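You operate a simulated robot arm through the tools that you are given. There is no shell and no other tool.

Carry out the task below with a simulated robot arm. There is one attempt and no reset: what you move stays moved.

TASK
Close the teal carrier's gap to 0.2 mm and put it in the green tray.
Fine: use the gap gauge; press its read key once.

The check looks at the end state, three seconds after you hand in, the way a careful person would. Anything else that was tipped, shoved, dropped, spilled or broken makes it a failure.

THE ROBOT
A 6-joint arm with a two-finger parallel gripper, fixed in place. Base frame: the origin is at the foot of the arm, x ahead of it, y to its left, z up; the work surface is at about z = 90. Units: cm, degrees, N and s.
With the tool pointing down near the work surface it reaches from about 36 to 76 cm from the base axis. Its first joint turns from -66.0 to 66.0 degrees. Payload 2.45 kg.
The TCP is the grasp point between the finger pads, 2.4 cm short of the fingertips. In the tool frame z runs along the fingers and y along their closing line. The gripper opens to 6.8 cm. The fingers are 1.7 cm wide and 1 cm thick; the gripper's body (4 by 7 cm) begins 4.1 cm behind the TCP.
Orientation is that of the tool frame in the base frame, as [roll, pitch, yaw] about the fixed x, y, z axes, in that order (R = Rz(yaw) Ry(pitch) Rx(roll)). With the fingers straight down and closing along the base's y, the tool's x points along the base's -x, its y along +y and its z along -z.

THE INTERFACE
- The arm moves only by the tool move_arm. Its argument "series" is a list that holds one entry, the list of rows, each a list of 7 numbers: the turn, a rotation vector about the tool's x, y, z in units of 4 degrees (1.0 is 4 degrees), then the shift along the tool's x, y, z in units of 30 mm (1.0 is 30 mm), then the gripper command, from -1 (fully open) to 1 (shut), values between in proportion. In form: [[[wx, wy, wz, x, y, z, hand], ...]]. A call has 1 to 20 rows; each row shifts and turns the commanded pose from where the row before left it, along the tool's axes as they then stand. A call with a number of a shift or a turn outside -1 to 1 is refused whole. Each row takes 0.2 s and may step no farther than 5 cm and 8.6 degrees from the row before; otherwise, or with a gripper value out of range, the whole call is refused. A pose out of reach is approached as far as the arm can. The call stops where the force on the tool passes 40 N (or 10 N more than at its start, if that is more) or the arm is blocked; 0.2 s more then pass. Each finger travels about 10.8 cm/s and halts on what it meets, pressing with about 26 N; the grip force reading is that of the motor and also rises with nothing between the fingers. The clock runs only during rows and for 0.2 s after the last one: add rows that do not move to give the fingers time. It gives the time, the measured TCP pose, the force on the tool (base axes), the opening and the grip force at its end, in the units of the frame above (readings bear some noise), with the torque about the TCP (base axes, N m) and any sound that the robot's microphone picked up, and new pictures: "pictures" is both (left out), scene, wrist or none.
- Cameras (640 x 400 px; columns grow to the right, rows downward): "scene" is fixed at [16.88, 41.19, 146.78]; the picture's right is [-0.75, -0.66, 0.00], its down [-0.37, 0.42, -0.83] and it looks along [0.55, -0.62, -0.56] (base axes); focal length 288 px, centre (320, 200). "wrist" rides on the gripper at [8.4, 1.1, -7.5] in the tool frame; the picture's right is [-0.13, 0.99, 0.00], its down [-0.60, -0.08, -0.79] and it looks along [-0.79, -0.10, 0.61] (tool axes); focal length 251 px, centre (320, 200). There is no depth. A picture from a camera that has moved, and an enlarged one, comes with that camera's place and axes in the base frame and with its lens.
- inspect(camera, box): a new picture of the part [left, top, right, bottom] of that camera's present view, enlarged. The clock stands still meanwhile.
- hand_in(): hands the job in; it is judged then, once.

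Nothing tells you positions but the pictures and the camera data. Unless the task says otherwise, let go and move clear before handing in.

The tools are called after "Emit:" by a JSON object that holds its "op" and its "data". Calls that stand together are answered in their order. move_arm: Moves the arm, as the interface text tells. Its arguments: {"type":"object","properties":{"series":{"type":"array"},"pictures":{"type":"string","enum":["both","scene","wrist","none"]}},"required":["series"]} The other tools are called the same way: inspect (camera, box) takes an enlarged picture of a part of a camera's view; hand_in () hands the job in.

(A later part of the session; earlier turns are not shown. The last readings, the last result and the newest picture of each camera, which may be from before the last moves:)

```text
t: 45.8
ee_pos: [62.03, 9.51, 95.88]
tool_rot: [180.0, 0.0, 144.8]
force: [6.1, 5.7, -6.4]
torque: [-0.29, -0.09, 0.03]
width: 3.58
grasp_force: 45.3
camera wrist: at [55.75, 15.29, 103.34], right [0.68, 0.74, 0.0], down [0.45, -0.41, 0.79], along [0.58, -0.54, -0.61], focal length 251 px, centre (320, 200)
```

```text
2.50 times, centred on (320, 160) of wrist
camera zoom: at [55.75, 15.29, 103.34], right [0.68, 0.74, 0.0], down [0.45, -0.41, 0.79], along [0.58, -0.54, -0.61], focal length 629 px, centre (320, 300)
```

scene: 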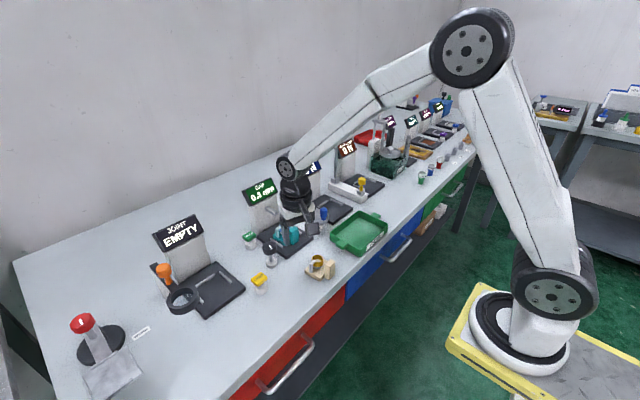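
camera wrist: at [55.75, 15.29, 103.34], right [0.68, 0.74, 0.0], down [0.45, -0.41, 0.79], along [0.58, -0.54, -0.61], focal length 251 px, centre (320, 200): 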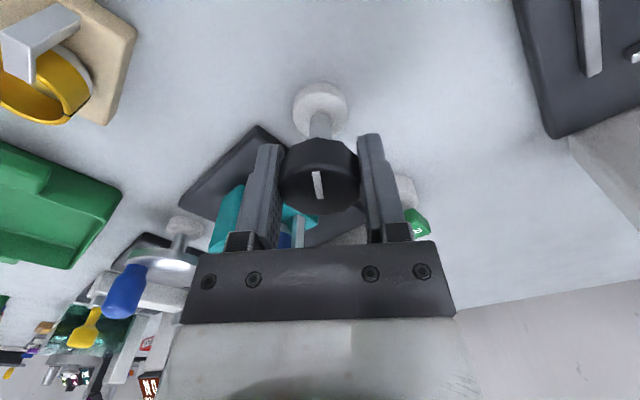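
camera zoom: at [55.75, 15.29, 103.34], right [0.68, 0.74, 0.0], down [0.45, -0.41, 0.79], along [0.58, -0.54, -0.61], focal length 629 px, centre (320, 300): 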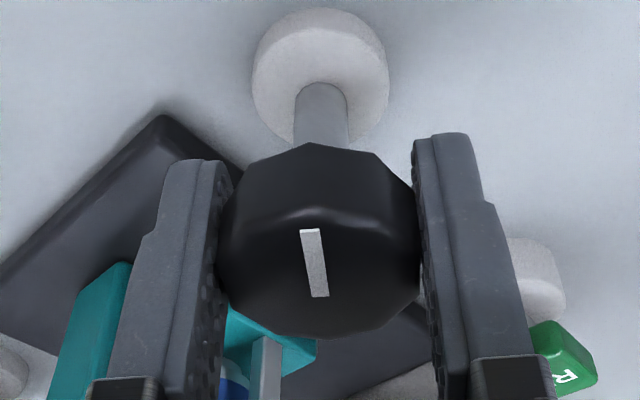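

Emit:
{"op": "move_arm", "data": {"series": [[[0, 0, 0, 0, 0, 0, -0.47], [0, 0, 0, 0, 0, 0, -0.47], [0, 0, 0, 0, 0, -0.7, -0.47], [0, 0, 0, 0, 0, -0.8, -0.47], [0, 0, 0, 0, 0, -0.9, -0.47], [0, 0, 0, 0.48, -0.77, 0, -0.47], [0, 0, 0, 0.48, -0.77, 0, -0.47], [0, 0, 0, 0.48, -0.77, 0, -0.47], [0, 0, 0, 0, 0, 0, -0.47]]], "pictures": "none"}}

Emit:
{"op": "inspect", "data": {"camera": "scene", "box": [230, 160, 330, 260]}}

Emit:
{"op": "inspect", "data": {"camera": "wrist", "box": [220, 40, 420, 240]}}

```text
t: 47.8
ee_pos: [54.41, 6.38, 103.3]
tool_rot: [180.0, 0.0, 144.7]
force: [-0.1, -1.0, -0.7]
torque: [0.01, 0.01, 0.07]
width: 5.03
grasp_force: 0.1
```

```text
4.00 times, centred on (280, 210) of scene
camera zoom: at [16.87, 41.19, 146.78], right [-0.75, -0.66, 0.0], down [-0.37, 0.42, -0.83], along [0.55, -0.62, -0.56], focal length 1151 px, centre (480, 160)
```

zoom: 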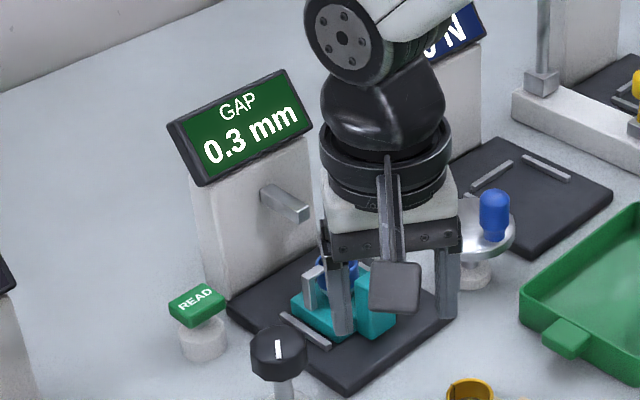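

```text
2.00 times, centred on (320, 140) of wrist
camera zoom: at [48.14, 12.18, 110.62], right [0.68, 0.74, 0.0], down [0.45, -0.41, 0.79], along [0.58, -0.54, -0.61], focal length 503 px, centre (320, 320)
```

zoom: 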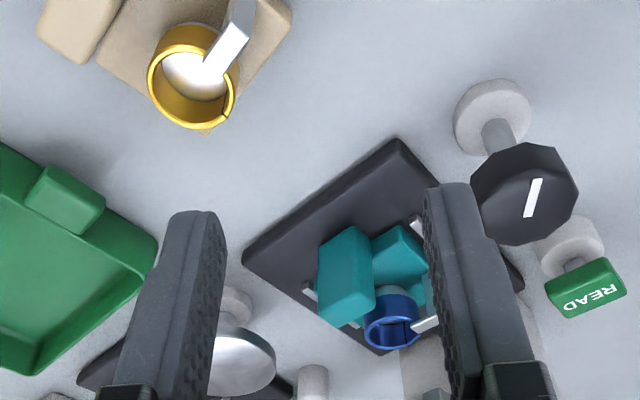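

The display is live and clockwise closes the gap: it now reads 0.3 mm at about 35° total. I'll go on in measured steps.

Emit:
{"op": "move_arm", "data": {"series": [[[0, 0, 0, -0.48, 0.77, 0, -0.47], [0, 0, 0, -0.48, 0.77, 0, -0.47], [0, 0, 0, -0.48, 0.77, 0, -0.47], [0, 0, 0, 0, 0, 0.9, -0.47], [0, 0, 0, 0, 0, 0.8, -0.47], [0, 0, 0, 0, 0, 0.7, -0.47], [0, 0, 0, 0, 0, 0, -0.47], [0, 0, 0, 0, 0, 0, 1], [0, 0, 0, 0, 0, 0, 1], [0, 0, 0, 0, 0, 0, 1], [0, 0, 0.8, 0, 0, 0, 1], [0, 0, 0.8, 0, 0, 0, 1], [0, 0, 0.8, 0, 0, 0, 1], [0, 0, 0.8, 0, 0, 0, 1], [0, 0, 0.8, 0, 0, 0, 1], [0, 0, 0, 0, 0, 0, 1]]], "pictures": "wrist"}}

```text
t: 51.2
ee_pos: [62.06, 9.51, 96.08]
tool_rot: [179.8, 0.0, 128.8]
force: [8.7, 11.0, -2.1]
torque: [-0.49, 0.21, 0.03]
width: 3.56
grasp_force: 45.0
camera wrist: at [57.57, 16.81, 103.37], right [0.85, 0.52, 0.0], down [0.32, -0.52, 0.79], along [0.41, -0.68, -0.61], focal length 251 px, centre (320, 200)
```

wrist: 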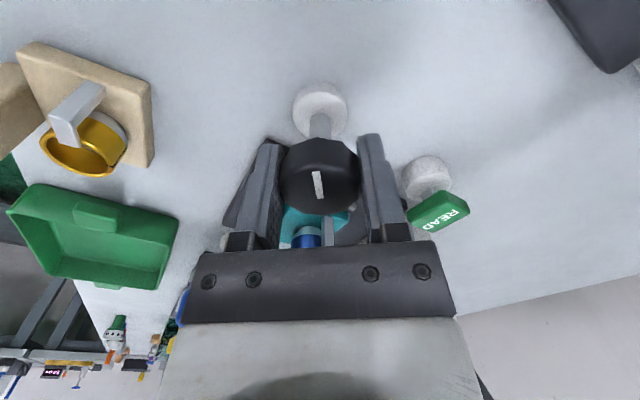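

Emit:
{"op": "move_arm", "data": {"series": [[[0, 0, 0, 0, 0, 0, -0.47], [0, 0, 0, 0, 0, 0, -0.47], [0, 0, 0, 0, 0, -0.7, -0.47], [0, 0, 0, 0, 0, -0.8, -0.47], [0, 0, 0, 0, 0, -0.9, -0.47], [0, 0, 0, 0.25, -0.87, 0, -0.47], [0, 0, 0, 0.25, -0.87, 0, -0.47], [0, 0, 0, 0.25, -0.87, 0, -0.47], [0, 0, 0, 0, 0, 0, -0.47]]], "pictures": "none"}}

Emit:
{"op": "inspect", "data": {"camera": "scene", "box": [230, 160, 330, 260]}}

```text
t: 53.2
ee_pos: [54.39, 6.33, 103.15]
tool_rot: [180.0, 0.0, 128.8]
force: [0.2, -0.1, -0.5]
torque: [0.02, 0.01, 0.01]
width: 5.03
grasp_force: 0.1
```

```text
4.00 times, centred on (280, 210) of scene
camera zoom: at [16.87, 41.19, 146.78], right [-0.75, -0.66, 0.0], down [-0.37, 0.42, -0.83], along [0.55, -0.62, -0.56], focal length 1151 px, centre (480, 160)
```

zoom: 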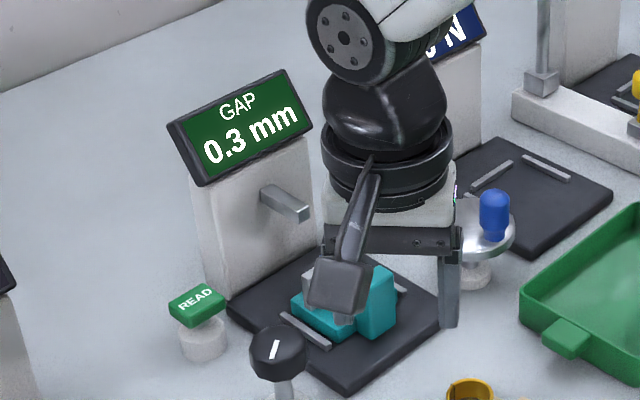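

Still 0.3 mm at about 51°. Another 16°.

Emit:
{"op": "move_arm", "data": {"series": [[[0, 0, 0, -0.25, 0.87, 0, -0.47], [0, 0, 0, -0.25, 0.87, 0, -0.47], [0, 0, 0, -0.25, 0.87, 0, -0.47], [0, 0, 0, 0, 0, 0.9, -0.47], [0, 0, 0, 0, 0, 0.8, -0.47], [0, 0, 0, 0, 0, 0.7, -0.47], [0, 0, 0, 0, 0, 0, -0.47], [0, 0, 0, 0, 0, 0, 1], [0, 0, 0, 0, 0, 0, 1], [0, 0, 0, 0, 0, 0, 1], [0, 0, 0.8, 0, 0, 0, 1], [0, 0, 0.8, 0, 0, 0, 1], [0, 0, 0.8, 0, 0, 0, 1], [0, 0, 0.8, 0, 0, 0, 1], [0, 0, 0.8, 0, 0, 0, 1], [0, 0, 0, 0, 0, 0, 1]]], "pictures": "wrist"}}

```text
t: 56.6
ee_pos: [61.88, 9.59, 95.95]
tool_rot: [-180.0, 0.0, 112.7]
force: [15.1, 18.9, -10.9]
torque: [-1.1, -0.04, 0.04]
width: 3.56
grasp_force: 44.9
camera wrist: at [59.75, 17.8, 103.34], right [0.96, 0.26, 0.0], down [0.16, -0.59, 0.79], along [0.21, -0.76, -0.61], focal length 251 px, centre (320, 200)
```

wrist: 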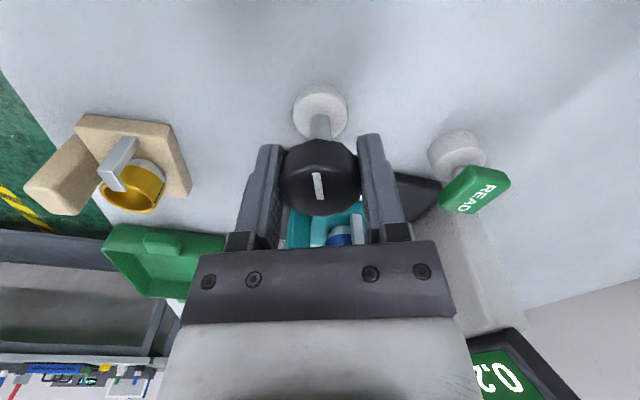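

From this angle the wrist camera sees the display while I hold the knob, and it now reads 0.2. I'll look closer, then find where the reading switches so I can centre on 0.2.

Emit:
{"op": "inspect", "data": {"camera": "wrist", "box": [440, 300, 640, 400]}}

Emit:
{"op": "move_arm", "data": {"series": [[[0, 0, 0.8, 0, 0, 0, 1], [0, 0, 0, 0, 0, 0, 1]]], "pictures": "wrist"}}

```text
3.20 times, centred on (540, 350) of wrist
camera zoom: at [59.75, 17.8, 103.34], right [0.96, 0.26, 0.0], down [0.16, -0.59, 0.79], along [0.21, -0.76, -0.61], focal length 805 px, centre (-384, -280)
```

zoom: 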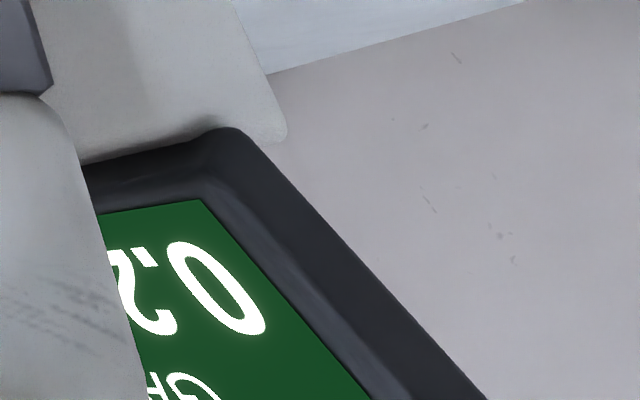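

```text
t: 57.2
ee_pos: [61.94, 9.53, 95.93]
tool_rot: [179.8, 0.0, 109.6]
force: [15.9, 23.2, -11.6]
torque: [-0.43, 0.34, 0.01]
width: 3.56
grasp_force: 45.5
camera wrist: at [60.21, 17.92, 103.34], right [0.98, 0.21, 0.0], down [0.13, -0.6, 0.79], along [0.17, -0.77, -0.61], focal length 251 px, centre (320, 200)
```

wrist: 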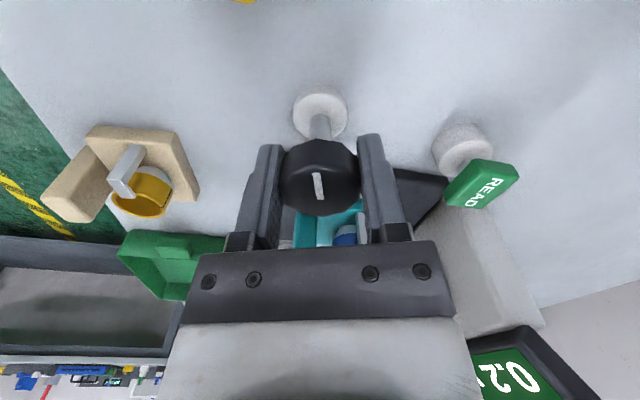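

Emit:
{"op": "move_arm", "data": {"series": [[[0, 0, 0, 0.04, 0.06, 0, 1], [0, 0, 0.8, 0, 0, 0, 1], [0, 0, 0.8, 0, 0, 0, 1], [0, 0, 0, 0, 0, 0, 1]]], "pictures": "wrist"}}

```text
t: 58.2
ee_pos: [61.95, 9.69, 95.93]
tool_rot: [-179.9, -0.1, 103.0]
force: [-1.0, 5.7, 0.8]
torque: [1.01, 0.33, 0.01]
width: 3.57
grasp_force: 44.9
camera wrist: at [61.19, 18.08, 103.34], right [0.99, 0.1, 0.0], down [0.06, -0.61, 0.79], along [0.08, -0.79, -0.61], focal length 251 px, centre (320, 200)
```

wrist: 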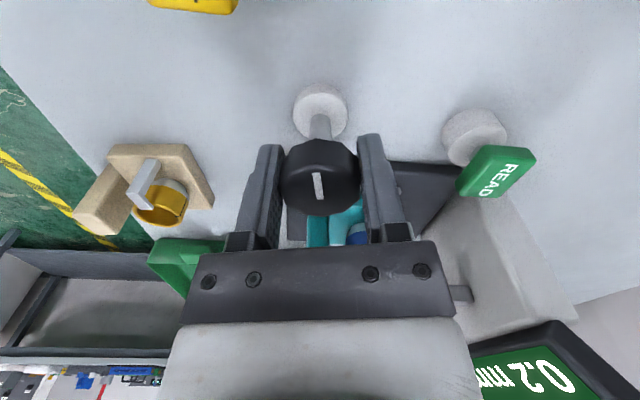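

Emit:
{"op": "move_arm", "data": {"series": [[[0, 0, 0.8, 0, 0, 0, 1], [0, 0, 0.8, 0, 0, 0, 1], [0, 0, 0, 0, 0, 0, 1]]], "pictures": "wrist"}}

```text
t: 59.0
ee_pos: [62.0, 9.7, 95.87]
tool_rot: [-180.0, 0.1, 96.7]
force: [2.5, 0.1, -1.7]
torque: [0.26, -0.05, -0.01]
width: 3.59
grasp_force: 45.2
camera wrist: at [62.14, 18.12, 103.33], right [1.0, -0.01, 0.0], down [-0.01, -0.61, 0.79], along [-0.01, -0.79, -0.61], focal length 251 px, centre (320, 200)
```

wrist: 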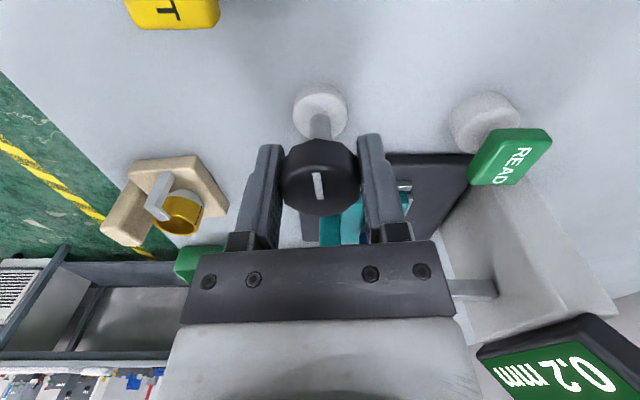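

Emit:
{"op": "move_arm", "data": {"series": [[[0, 0, 0.8, 0, 0, 0, 1], [0, 0, 0, 0, 0, 0, 1]]], "pictures": "wrist"}}

```text
t: 59.6
ee_pos: [62.05, 9.69, 95.96]
tool_rot: [180.0, 0.1, 93.6]
force: [1.8, -3.0, -1.8]
torque: [-0.62, -0.26, 0.0]
width: 3.55
grasp_force: 45.1
camera wrist: at [62.62, 18.1, 103.33], right [1.0, -0.07, 0.0], down [-0.04, -0.61, 0.79], along [-0.05, -0.79, -0.61], focal length 251 px, centre (320, 200)
```

wrist: 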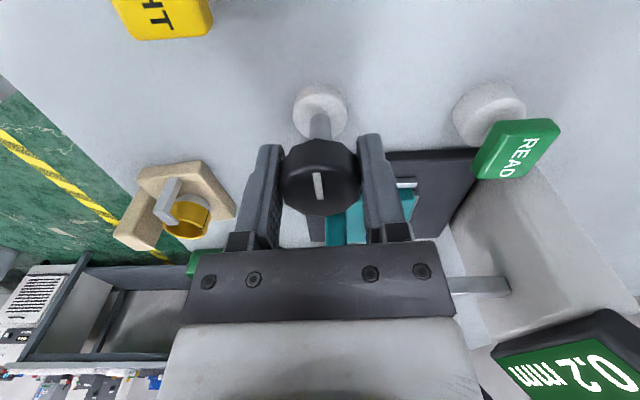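

Emit:
{"op": "move_arm", "data": {"series": [[[0, 0, 0.8, 0, 0, 0, 1], [0, 0, 0, 0, 0, 0, 1]]], "pictures": "wrist"}}

```text
t: 60.2
ee_pos: [62.1, 9.71, 95.99]
tool_rot: [180.0, 0.0, 90.4]
force: [0.9, -8.7, -2.7]
torque: [-0.59, -0.64, 0.0]
width: 3.58
grasp_force: 45.1
camera wrist: at [63.1, 18.06, 103.33], right [0.99, -0.12, 0.0], down [-0.07, -0.6, 0.79], along [-0.1, -0.79, -0.61], focal length 251 px, centre (320, 200)
```

wrist: 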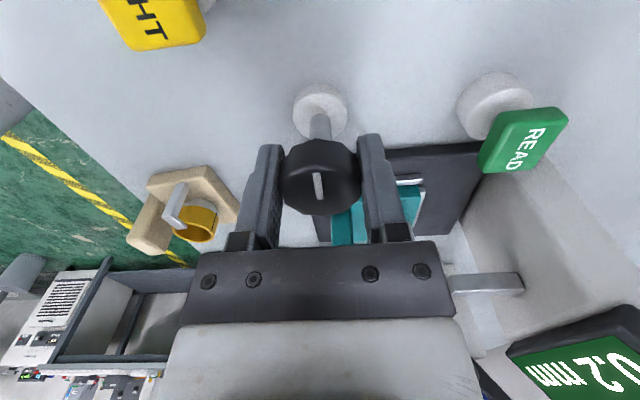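

Emit:
{"op": "move_arm", "data": {"series": [[[0, 0, 0.8, 0, 0, 0, 1], [0, 0, 0, 0, 0, 0, 1]]], "pictures": "wrist"}}

```text
t: 60.8
ee_pos: [62.01, 9.76, 95.91]
tool_rot: [179.9, 0.0, 87.2]
force: [1.9, -11.8, -3.0]
torque: [-0.6, -0.32, -0.03]
width: 3.58
grasp_force: 44.9
camera wrist: at [63.58, 17.99, 103.34], right [0.98, -0.18, 0.0], down [-0.11, -0.6, 0.79], along [-0.14, -0.78, -0.61], focal length 251 px, centre (320, 200)
```

wrist: 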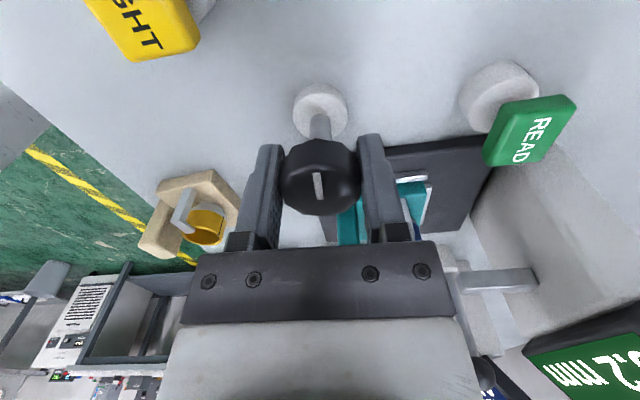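

Emit:
{"op": "move_arm", "data": {"series": [[[0, 0, 0.8, 0, 0, 0, 1], [0, 0, 0, 0, 0, 0, 1]]], "pictures": "wrist"}}

Emit:
{"op": "inspect", "data": {"camera": "wrist", "box": [500, 300, 640, 400]}}

```text
t: 61.4
ee_pos: [62.06, 9.66, 95.94]
tool_rot: [180.0, -0.1, 83.9]
force: [3.1, -12.5, -4.6]
torque: [-0.67, -0.22, 0.04]
width: 3.59
grasp_force: 44.8
camera wrist: at [64.05, 17.89, 103.34], right [0.97, -0.23, 0.0], down [-0.14, -0.59, 0.79], along [-0.18, -0.77, -0.61], focal length 251 px, centre (320, 200)
```

wrist: 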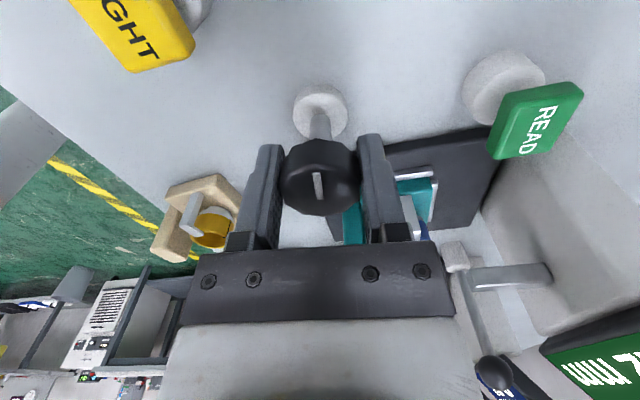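

```text
4.00 times, centred on (570, 350) of wrist
camera zoom: at [64.05, 17.89, 103.34], right [0.97, -0.23, 0.0], down [-0.14, -0.59, 0.79], along [-0.18, -0.77, -0.61], focal length 1006 px, centre (-680, -400)
```

zoom: 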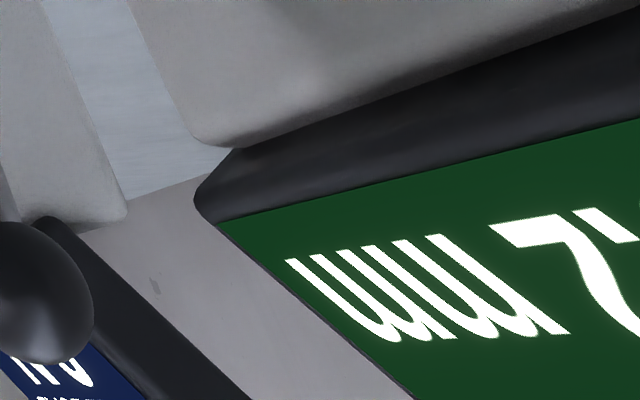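

Emit:
{"op": "move_arm", "data": {"series": [[[0, 0, 0.8, 0, 0, 0, 1], [0, 0, 0, 0, 0, 0, 1]]], "pictures": "none"}}

Emit:
{"op": "inspect", "data": {"camera": "wrist", "box": [500, 300, 640, 400]}}

Emit:
{"op": "inspect", "data": {"camera": "wrist", "box": [220, 80, 420, 240]}}

```text
t: 62.0
ee_pos: [62.02, 9.62, 95.87]
tool_rot: [180.0, 0.0, 80.7]
force: [5.8, -14.3, -3.8]
torque: [-0.58, 0.37, 0.01]
width: 3.55
grasp_force: 45.4
```

```text
4.00 times, centred on (570, 350) of wrist
camera zoom: at [64.52, 17.76, 103.34], right [0.96, -0.29, 0.0], down [-0.17, -0.58, 0.79], along [-0.23, -0.76, -0.61], focal length 1006 px, centre (-680, -400)
```

zoom: 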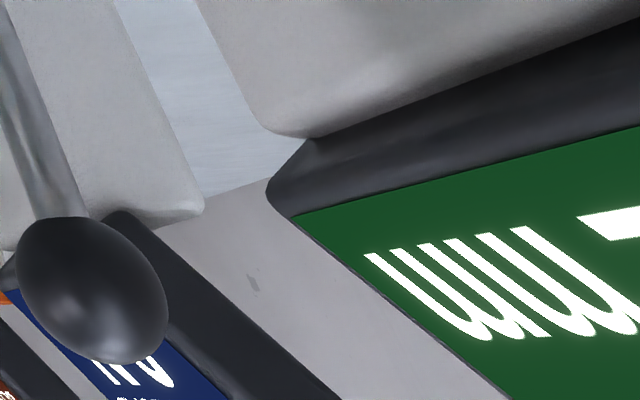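

```text
2.50 times, centred on (320, 160) of wrist
camera zoom: at [64.52, 17.76, 103.34], right [0.96, -0.29, 0.0], down [-0.17, -0.58, 0.79], along [-0.23, -0.76, -0.61], focal length 629 px, centre (320, 300)
```

zoom: 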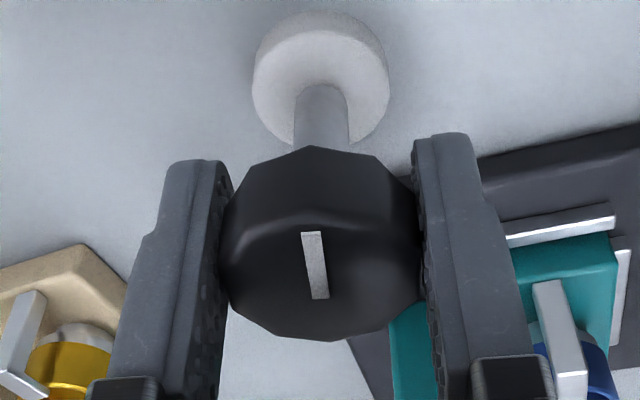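

The reading is 0.2 mm from somewhere in 51–67° to beyond 99°, and it switched to 0.3 at 19–35°. That is roughly 32–48° per 0.1 mm, so the middle of the 0.2 band is at about 84–85°. I'll turn back to there and check.

Emit:
{"op": "move_arm", "data": {"series": [[[0, 0, -0.9, 0, 0, 0, 1], [0, 0, -0.9, 0, 0, 0, 1], [0, 0, -0.9, 0, 0, 0, 1], [0, 0, -0.9, 0, 0, 0, 1], [0, 0, 0, 0, 0, 0, 1]]], "pictures": "wrist"}}

```text
t: 63.2
ee_pos: [62.0, 9.72, 95.96]
tool_rot: [-179.9, 0.0, 95.2]
force: [1.7, -15.4, -6.5]
torque: [-0.03, -0.45, -0.05]
width: 3.56
grasp_force: 44.6
camera wrist: at [62.38, 18.11, 103.34], right [1.0, -0.04, 0.0], down [-0.02, -0.61, 0.79], along [-0.03, -0.79, -0.61], focal length 251 px, centre (320, 200)
```

wrist: 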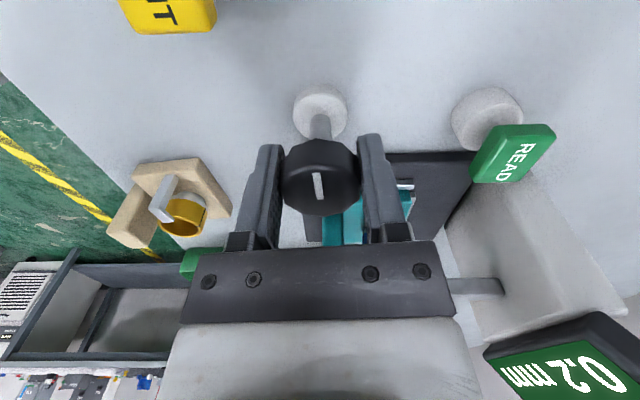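

The display reads 0.2 mm at the mid-band position. I'll relax the side load, release, lift clear, and check the display again.

Emit:
{"op": "move_arm", "data": {"series": [[[0, 0, 0, -0.04, 0, 0, 1], [0, 0, 0, 0, 0, 0, -0.47], [0, 0, 0, 0, 0, 0, -0.47], [0, 0, 0, 0, 0, -0.7, -0.47], [0, 0, 0, 0, 0, -0.8, -0.47], [0, 0, 0, 0, 0, -0.9, -0.47], [0, 0, -1, 0, -0.9, -0.3, -0.47], [0, 0, -1, 0, -0.9, 0, -0.47], [0, 0, -1, 0, -0.6, 0, -0.47], [0, 0, -1, 0, 0, 0, -0.47], [0, 0, -1, 0, 0, 0, -0.47], [0, 0, -1, 0, 0, 0, -0.47], [0, 0, -1, 0, 0, 0, -0.47], [0, 0, -1, 0, 0, 0, -0.47], [0, 0, 0, 0, 0, 0, -0.47]]]}}

Emit:
{"op": "inspect", "data": {"camera": "scene", "box": [230, 160, 330, 260]}}

```text
t: 66.4
ee_pos: [54.93, 8.52, 104.06]
tool_rot: [179.9, 0.1, 127.3]
force: [0.1, -1.0, 0.1]
torque: [0.0, 0.01, 0.01]
width: 5.0
grasp_force: 0.0
camera wrist: at [50.72, 15.83, 111.45], right [0.87, 0.5, 0.0], down [0.3, -0.53, 0.79], along [0.39, -0.69, -0.61], focal length 251 px, centre (320, 200)
```

scene: 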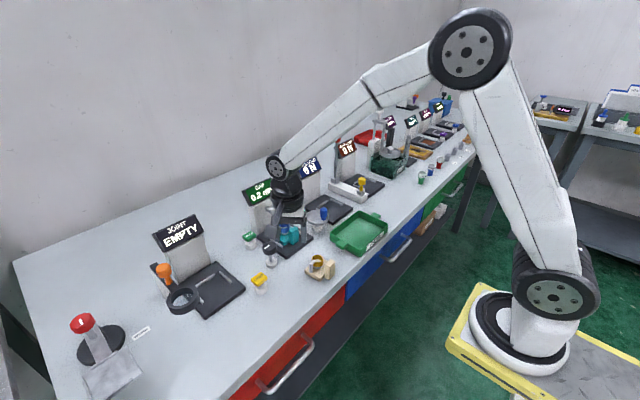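
wrist: 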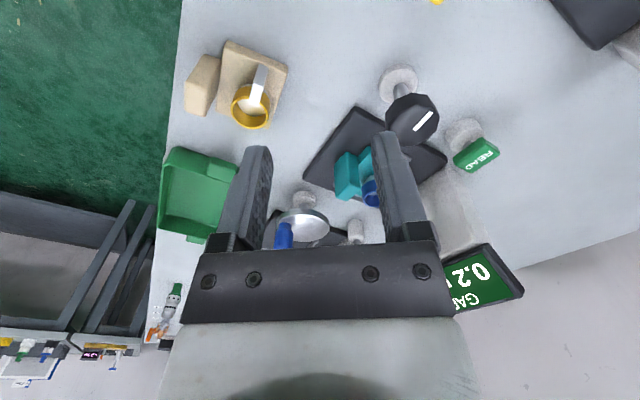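

```text
4.00 times, centred on (280, 210) of scene
camera zoom: at [16.88, 41.19, 146.78], right [-0.75, -0.66, 0.0], down [-0.37, 0.42, -0.83], along [0.55, -0.62, -0.56], focal length 1151 px, centre (480, 160)
```

zoom: 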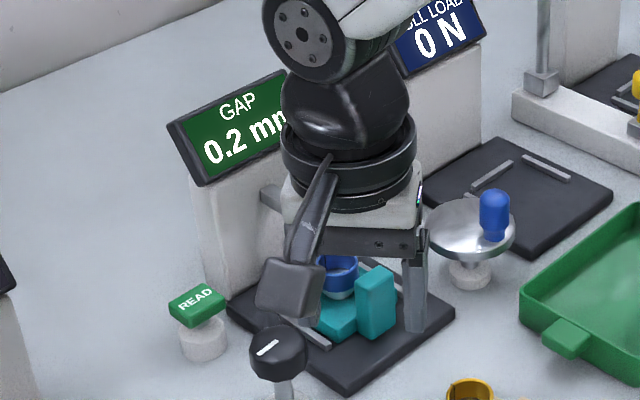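

The display is steady at 0.2 mm with the knob released. Next I'll turn the wrist back to yaw 180 and move in front of the carrier to pick it up.

Emit:
{"op": "move_arm", "data": {"series": [[[0, 0, -1, 0, 0, -0.3, -0.47], [0, 0, -1, 0, 0, -0.3, -0.47], [0, 0, -1, 0, 0, 0, -0.47], [0, 0, -1, 0, 0, 0, -0.47], [0, 0, -1, 0, 0, 0, -0.47], [0, 0, -1, 0, 0, 0, -0.47], [0, 0, -1, 0, 0, 0, -0.47], [0, 0, -1, 0, 0, 0, -0.47], [0, 0, -1, 0, 0, 0, -0.47], [0, 0, -1, 0, 0, 0, -0.47], [0, 0, -1, 0, 0, 0, -0.47], [0, 0, -1, 0, 0, 0, -0.47], [0, 0, -1, 0, 0, 0, -0.47], [0, 0, -0.17, 0, -0.9, 0, -0.47], [0, 0, 0, 0, -0.9, 0, -0.47], [0, 0, 0, 0, -0.85, 0, -0.47], [0, 0, 0, 0, 0, 0, -0.47]]]}}

Emit:
{"op": "inspect", "data": {"camera": "wrist", "box": [220, 40, 420, 240]}}

Emit:
{"op": "inspect", "data": {"camera": "scene", "box": [230, 160, 400, 270]}}

```text
t: 70.0
ee_pos: [54.8, 0.39, 105.87]
tool_rot: [180.0, -0.1, 179.9]
force: [-0.9, 0.3, 0.5]
torque: [-0.04, -0.01, -0.01]
width: 5.0
grasp_force: 0.1
camera wrist: at [46.45, 1.56, 113.25], right [0.13, 0.99, 0.0], down [0.6, -0.08, 0.79], along [0.79, -0.1, -0.61], focal length 251 px, centre (320, 200)
```

scene: 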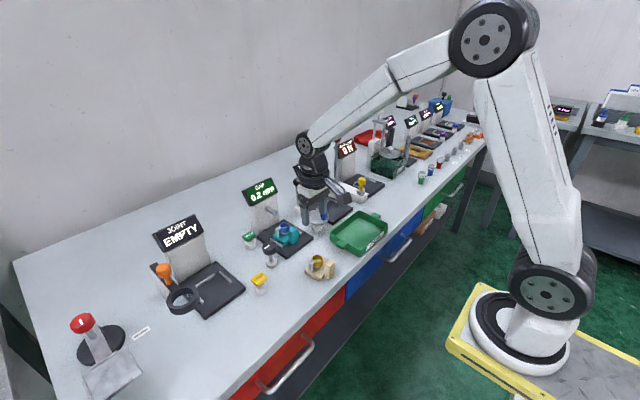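
wrist: 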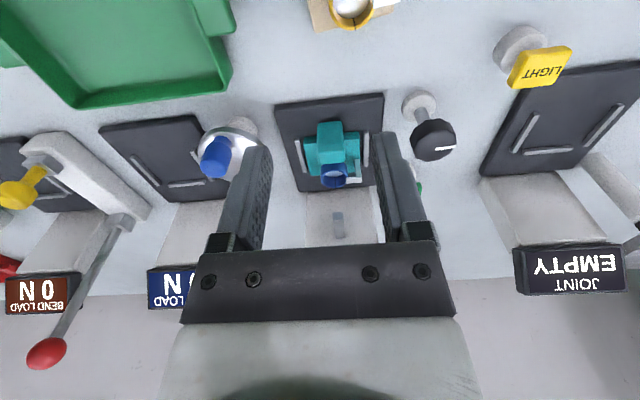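

```text
2.00 times, centred on (320, 140) of wrist
camera zoom: at [46.45, 1.56, 113.25], right [0.13, 0.99, 0.0], down [0.6, -0.08, 0.79], along [0.79, -0.1, -0.61], focal length 503 px, centre (320, 320)
```

zoom: 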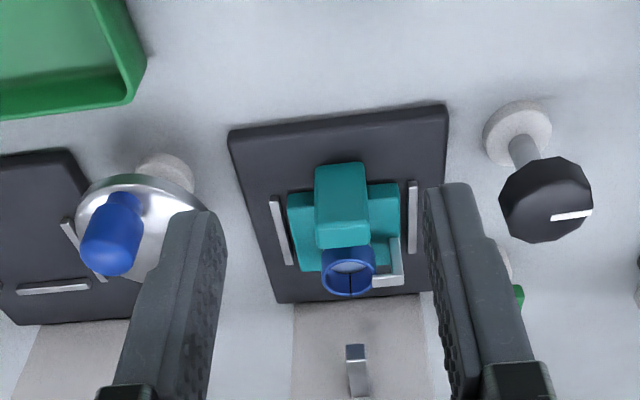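

```text
3.64 times, centred on (315, 215) of scene
camera zoom: at [16.88, 41.19, 146.78], right [-0.75, -0.66, 0.0], down [-0.37, 0.42, -0.83], along [0.55, -0.62, -0.56], focal length 1046 px, centre (338, 146)
```

zoom: 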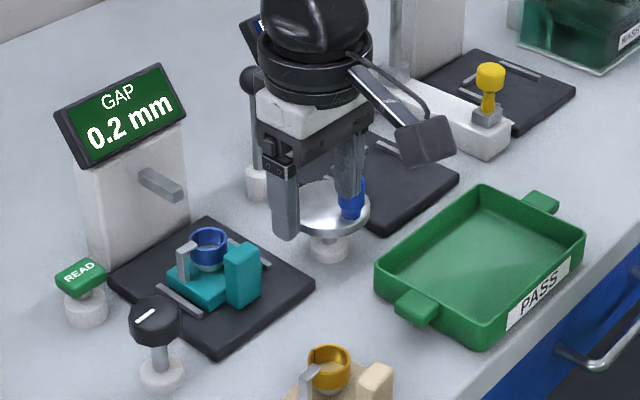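

Emit:
{"op": "move_arm", "data": {"series": [[[0, 0, 0, -0.88, 0.01, 0, -0.47], [0, 0, 0, -0.88, 0, 0, -0.47], [0, 0, 0, -0.88, 0, 0, -0.47], [0, 0, 0, 0, 0, 0.8, -0.47], [0, 0, 0, 0, 0, 0.8, -0.47], [0, 0, 0, 0, 0, 0.8, -0.47], [0, 0, 0, 0, 0, 0.7, -0.47], [0, 0, 0, 0, 0, 0, -0.47]]], "pictures": "wrist"}}

Emit:
{"op": "inspect", "data": {"camera": "wrist", "box": [200, 60, 440, 260]}}

Emit:
{"op": "inspect", "data": {"camera": "scene", "box": [230, 180, 330, 260]}}

```text
t: 71.8
ee_pos: [62.85, 0.62, 96.32]
tool_rot: [-180.0, 0.1, 180.0]
force: [0.6, -0.6, 1.0]
torque: [-0.01, 0.01, 0.02]
width: 5.0
grasp_force: 0.1
camera wrist: at [54.46, 1.7, 103.87], right [0.13, 0.99, 0.0], down [0.6, -0.08, 0.79], along [0.79, -0.1, -0.61], focal length 251 px, centre (320, 200)
```

wrist: 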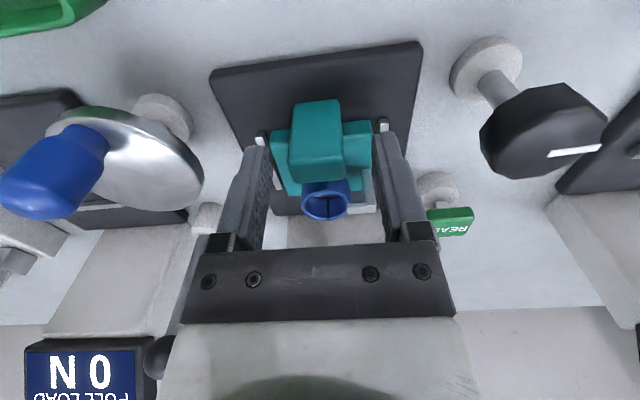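

```text
2.00 times, centred on (320, 160) of wrist
camera zoom: at [54.46, 1.7, 103.87], right [0.13, 0.99, 0.0], down [0.6, -0.08, 0.79], along [0.79, -0.1, -0.61], focal length 503 px, centre (320, 280)
```

zoom: 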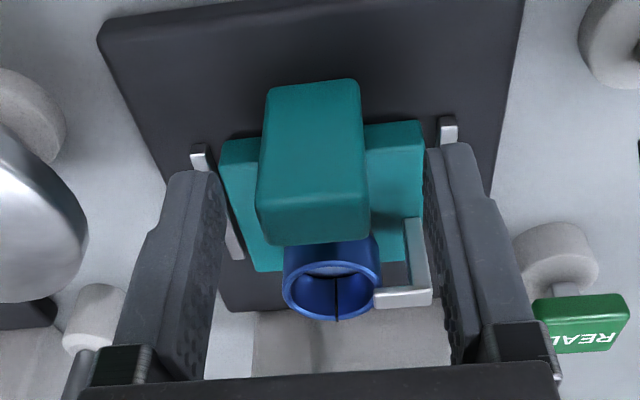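

```text
5.00 times, centred on (280, 220) of scene
camera zoom: at [16.88, 41.19, 146.78], right [-0.75, -0.66, 0.0], down [-0.37, 0.42, -0.83], along [0.55, -0.62, -0.56], focal length 1439 px, centre (520, 100)
```

zoom: 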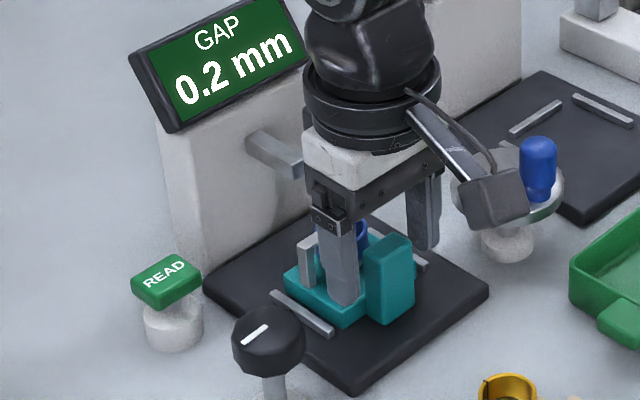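

Emit:
{"op": "move_arm", "data": {"series": [[[0, 0, 0, 0, -0.05, 0.23, -0.47], [0, 0, 0, 0, 0, 0.2, -0.47], [0, 0, 0, 0, 0, 0, -0.47], [0, 0, 0, 0, 0, 0, 1], [0, 0, 0, 0, 0, 0, 1], [0, 0, 0, 0, 0, 0, 1]]], "pictures": "wrist"}}

```text
t: 73.2
ee_pos: [62.68, 0.38, 95.31]
tool_rot: [-180.0, 0.0, 179.8]
force: [-0.4, -0.3, 0.3]
torque: [0.01, -0.06, 0.01]
width: 2.57
grasp_force: 26.1
camera wrist: at [54.44, 1.52, 102.63], right [0.13, 0.99, 0.0], down [0.6, -0.08, 0.79], along [0.79, -0.1, -0.61], focal length 251 px, centre (320, 200)
```

wrist: 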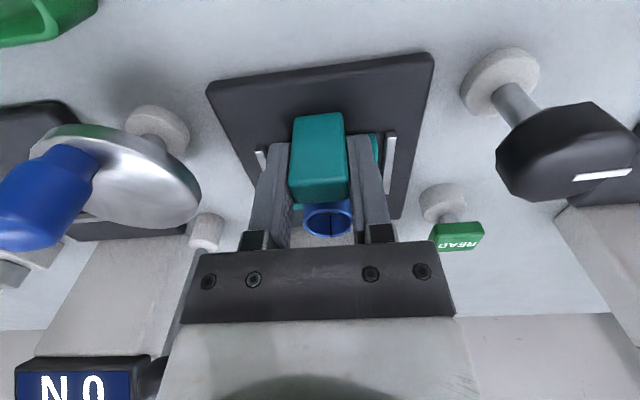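

Gripped at 2.57 cm. I'll lift straight up, pull back from the station, and carry it to the tray centred at about (51.3, -15.2).

Emit:
{"op": "move_arm", "data": {"series": [[[0, 0, 0, 0, 0, -0.2, 1], [0, 0, 0, 0, 0, -0.6, 1], [0, 0, 0, 0, 0, -0.9, 1], [0, 0, 0, 0, 0, -0.9, 1], [0, 0, 0, 0, 0, -0.9, 1], [0, 0, 0, 0.5, 0, -0.3, 1], [0, 0, 0, 0.9, 0, 0, 1], [0, 0, 0, 0.9, 0, 0, 1], [0, 0, 0, 0.9, 0, 0, 1], [0, 0, 0, 0, 0, 0, 1]]]}}

Emit:
{"op": "inspect", "data": {"camera": "wrist", "box": [0, 0, 440, 260]}}

Emit:
{"op": "inspect", "data": {"camera": "scene", "box": [230, 160, 400, 270]}}

```text
t: 75.4
ee_pos: [53.09, 0.44, 106.72]
tool_rot: [-179.9, -0.1, 179.9]
force: [-0.2, 0.4, -1.2]
torque: [0.01, 0.05, 0.01]
width: 2.6
grasp_force: 26.0
camera wrist: at [44.82, 1.47, 114.09], right [0.13, 0.99, 0.0], down [0.6, -0.08, 0.79], along [0.79, -0.1, -0.61], focal length 251 px, centre (320, 200)
```

scene: 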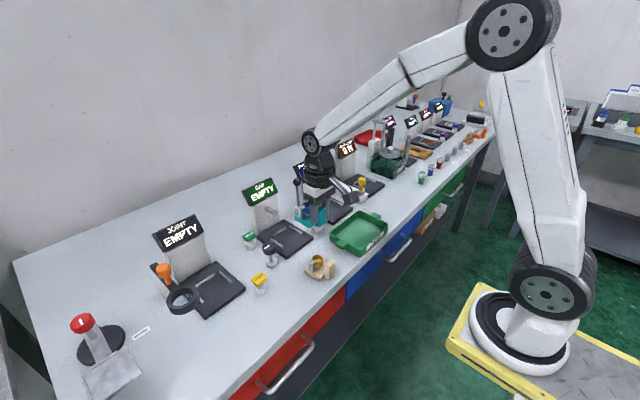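
wrist: 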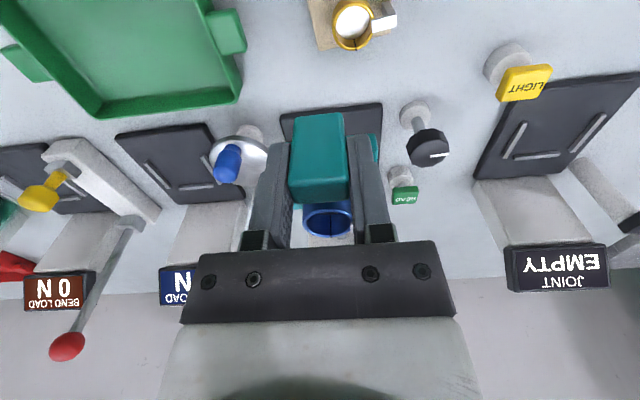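

```text
1.45 times, centred on (220, 130) of wrist
camera zoom: at [44.82, 1.47, 114.09], right [0.13, 0.99, 0.0], down [0.6, -0.08, 0.79], along [0.79, -0.1, -0.61], focal length 366 px, centre (466, 302)
```

zoom: 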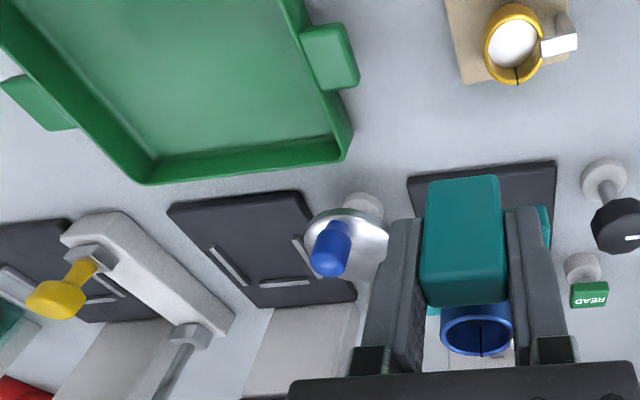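

```text
3.64 times, centred on (315, 215) of scene
camera zoom: at [16.88, 41.19, 146.78], right [-0.75, -0.66, 0.0], down [-0.37, 0.42, -0.83], along [0.55, -0.62, -0.56], focal length 1046 px, centre (338, 146)
```

zoom: 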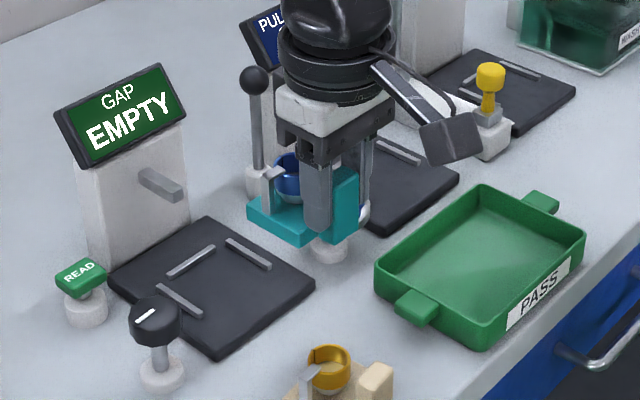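

Emit:
{"op": "move_arm", "data": {"series": [[[0, 0, 0, 0.23, -0.6, 0, 1], [0, 0, 0, 0.23, -0.95, 0, 1], [0, 0, 0, 0.23, -0.95, 0, 1], [0, 0, 0, 0.23, -0.95, 0, 1], [0, 0, 0, 0.23, -0.95, 0, 1], [0, 0, 0, 0.23, -0.8, 0, 1], [0, 0, 0, 0, 0, 0.9, 1], [0, 0, 0, 0, 0, 0.9, 1], [0, 0, 0, 0, 0, 0, 1]]]}}

Emit:
{"op": "inspect", "data": {"camera": "wrist", "box": [160, 0, 480, 260]}}

Emit:
{"op": "inspect", "data": {"camera": "scene", "box": [290, 160, 420, 270]}}

```text
t: 77.4
ee_pos: [49.03, -15.19, 101.23]
tool_rot: [-179.9, 0.0, 179.9]
force: [0.1, -0.1, -2.3]
torque: [-0.01, 0.01, -0.02]
width: 2.59
grasp_force: 26.0
camera wrist: at [40.67, -14.11, 108.73], right [0.13, 0.99, 0.0], down [0.6, -0.08, 0.79], along [0.79, -0.1, -0.61], focal length 251 px, centre (320, 200)
```

scene: 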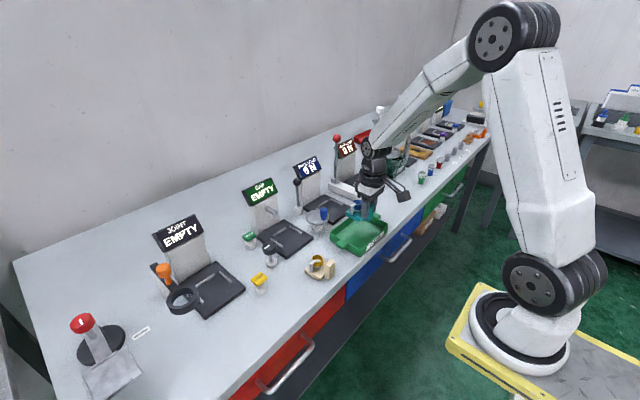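
wrist: 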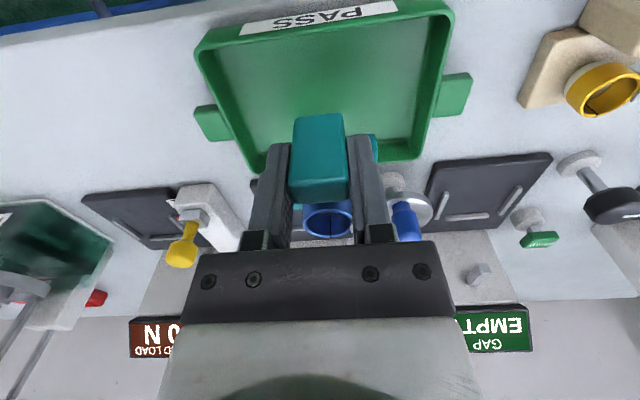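

```text
1.54 times, centred on (320, 130) of wrist
camera zoom: at [40.67, -14.11, 108.73], right [0.13, 0.99, 0.0], down [0.6, -0.08, 0.79], along [0.79, -0.1, -0.61], focal length 387 px, centre (320, 308)
```

zoom: 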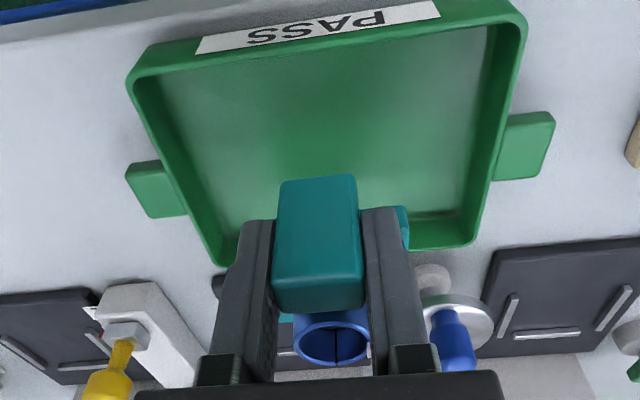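

```text
3.64 times, centred on (355, 215) of scene
camera zoom: at [16.88, 41.19, 146.78], right [-0.75, -0.66, 0.0], down [-0.37, 0.42, -0.83], along [0.55, -0.62, -0.56], focal length 1046 px, centre (193, 146)
```

zoom: 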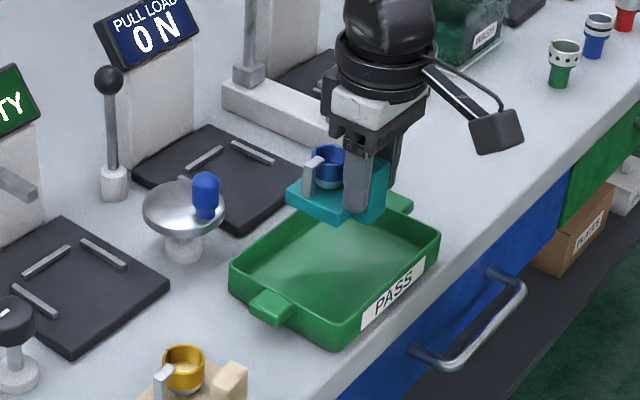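

Alignment is good, with more than 1 cm of margin to every wall. Lowering into the tray.

Emit:
{"op": "move_arm", "data": {"series": [[[0, 0, 0, 0, 0.05, 0.6, 1], [0, 0, 0, 0, 0, 0.6, 1], [0, 0, 0, 0, 0, 0.5, 1], [0, 0, 0, 0, 0, 0.2, 1], [0, 0, 0, 0, 0, 0, 1]]], "pictures": "wrist"}}

Emit:
{"op": "inspect", "data": {"camera": "scene", "box": [310, 180, 400, 265]}}

```text
t: 78.6
ee_pos: [48.97, -15.05, 95.55]
tool_rot: [-179.9, 0.0, 179.9]
force: [0.7, -0.8, -1.3]
torque: [-0.02, 0.02, 0.0]
width: 2.57
grasp_force: 26.4
camera wrist: at [40.68, -13.91, 102.93], right [0.13, 0.99, 0.0], down [0.6, -0.08, 0.79], along [0.79, -0.1, -0.61], focal length 251 px, centre (320, 200)
```

wrist: 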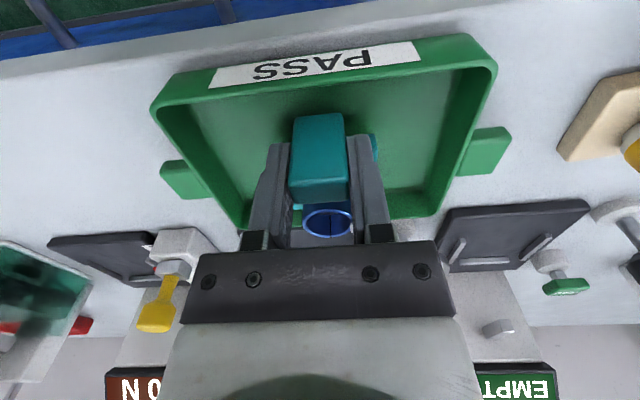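

```text
4.71 times, centred on (355, 222) of scene
camera zoom: at [16.88, 41.19, 146.78], right [-0.75, -0.66, 0.0], down [-0.37, 0.42, -0.83], along [0.55, -0.62, -0.56], focal length 1354 px, centre (155, 94)
```

zoom: 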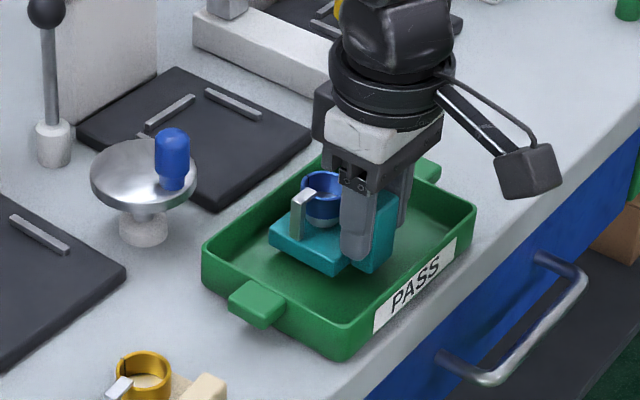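

Emit:
{"op": "move_arm", "data": {"series": [[[0, 0, 0, 0, 0, 0.07, 1], [0, 0, 0, 0, 0, 0.07, 1], [0, 0, 0, 0, 0, 0.05, 1], [0, 0, 0, 0, 0, 0, 1]]], "pictures": "none"}}

```text
t: 79.6
ee_pos: [48.92, -15.07, 94.94]
tool_rot: [180.0, 0.0, 179.9]
force: [0.1, 0.1, -1.5]
torque: [0.0, 0.05, 0.03]
width: 2.55
grasp_force: 26.3
```

Emit:
{"op": "move_arm", "data": {"series": [[[0, 0, 0, 0, 0, 0.04, 1], [0, 0, 0, 0, 0, 0.04, 1], [0, 0, 0, 0, 0, 0, 1]]], "pictures": "none"}}

```text
t: 80.4
ee_pos: [49.05, -15.02, 94.69]
tool_rot: [180.0, 0.1, 179.9]
force: [-0.8, 0.3, -1.4]
torque: [-0.01, 0.07, 0.0]
width: 2.57
grasp_force: 25.6
```

Emit:
{"op": "move_arm", "data": {"series": [[[0, 0, 0, 0, 0, 0.04, 1], [0, 0, 0, 0, 0, 0.03, 1], [0, 0, 0, 0, 0, 0, 1]]], "pictures": "none"}}

Emit:
{"op": "inspect", "data": {"camera": "scene", "box": [310, 180, 400, 265]}}

```text
t: 81.2
ee_pos: [49.04, -15.0, 94.45]
tool_rot: [179.9, -0.1, 179.9]
force: [0.9, 0.3, -1.5]
torque: [-0.01, 0.06, 0.0]
width: 2.59
grasp_force: 26.5
```

```text
4.71 times, centred on (355, 222) of scene
camera zoom: at [16.88, 41.19, 146.78], right [-0.75, -0.66, 0.0], down [-0.37, 0.42, -0.83], along [0.55, -0.62, -0.56], focal length 1354 px, centre (155, 94)
```

zoom: 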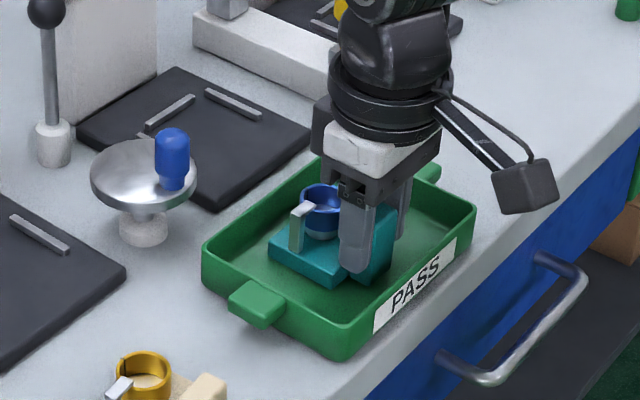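

Emit:
{"op": "move_arm", "data": {"series": [[[0, 0, 0, 0, 0, 0.03, 1], [0, 0, 0, 0, 0, 0.03, 1], [0, 0, 0, 0, 0, 0, 1]]], "pictures": "none"}}

```text
t: 82.0
ee_pos: [48.95, -15.13, 94.37]
tool_rot: [180.0, 0.1, 179.9]
force: [-1.1, 1.6, 8.5]
torque: [0.15, -0.12, 0.03]
width: 2.58
grasp_force: 26.2
```

The carrier is resting on the tray floor with about 10 N of contact. I'll ease the load, open gently, and lift clear.

Emit:
{"op": "move_arm", "data": {"series": [[[0, 0, 0, 0, 0, -0.02, 1], [0, 0, 0, 0, 0, 0, 1], [0, 0, 0, 0, 0, 0, -0.4], [0, 0, 0, 0, 0, 0, -0.4], [0, 0, 0, 0, 0, -0.4, -0.4], [0, 0, 0, 0, 0, -0.7, -0.4], [0, 0, 0, 0, 0, -0.9, -0.4], [0, 0, 0, 0, 0, -0.9, -0.4], [0, 0, 0, 0.3, 0, -0.9, -0.4], [0, 0, 0, 0.3, 0, -0.9, -0.4], [0, 0, 0, 0, 0, 0, -0.4]]]}}

Emit:
{"op": "inspect", "data": {"camera": "scene", "box": [220, 160, 400, 290]}}

Emit:
{"op": "inspect", "data": {"camera": "wrist", "box": [180, 0, 460, 240]}}

```text
t: 84.4
ee_pos: [47.16, -15.05, 108.55]
tool_rot: [180.0, 0.1, 179.9]
force: [-0.1, -0.2, 0.1]
torque: [-0.01, 0.0, 0.02]
width: 4.75
grasp_force: 0.1
camera wrist: at [38.85, -13.94, 115.93], right [0.13, 0.99, 0.0], down [0.6, -0.08, 0.79], along [0.79, -0.1, -0.61], focal length 251 px, centre (320, 200)
```

scene: 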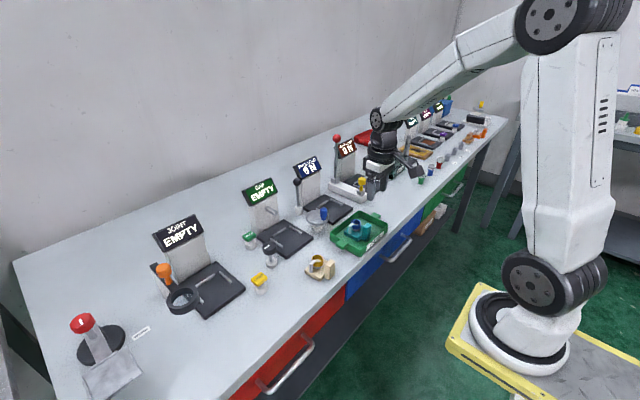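
wrist: 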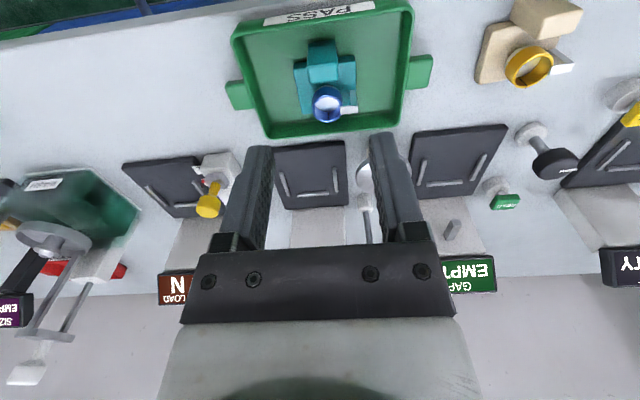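

```text
3.08 times, centred on (310, 225) of scene
camera zoom: at [16.87, 41.19, 146.78], right [-0.75, -0.66, 0.0], down [-0.37, 0.42, -0.83], along [0.55, -0.62, -0.56], focal length 885 px, centre (351, 123)
```

zoom: 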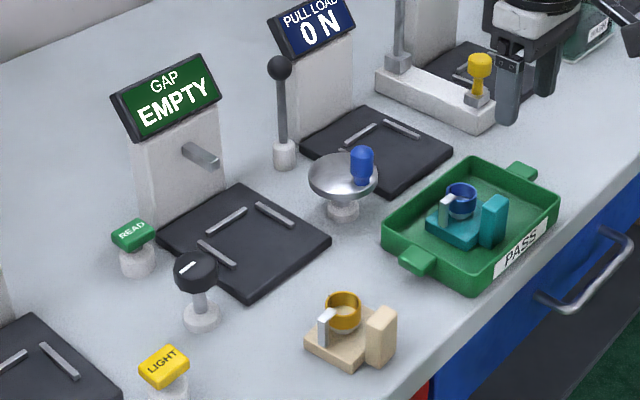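

```text
1.67 times, centred on (320, 120) of wrist
camera zoom: at [38.85, -13.94, 115.93], right [0.13, 0.99, 0.0], down [0.6, -0.08, 0.79], along [0.79, -0.1, -0.61], focal length 419 px, centre (320, 333)
```

zoom: 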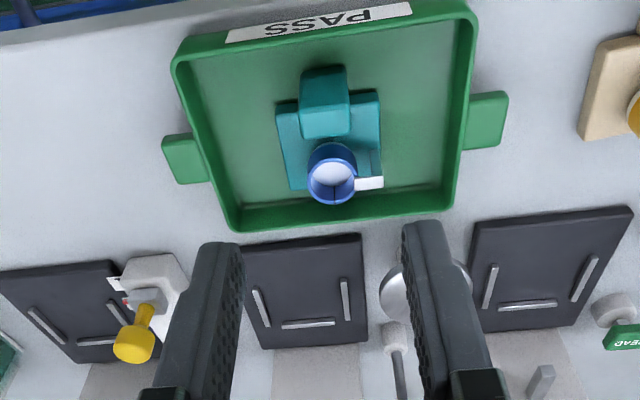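

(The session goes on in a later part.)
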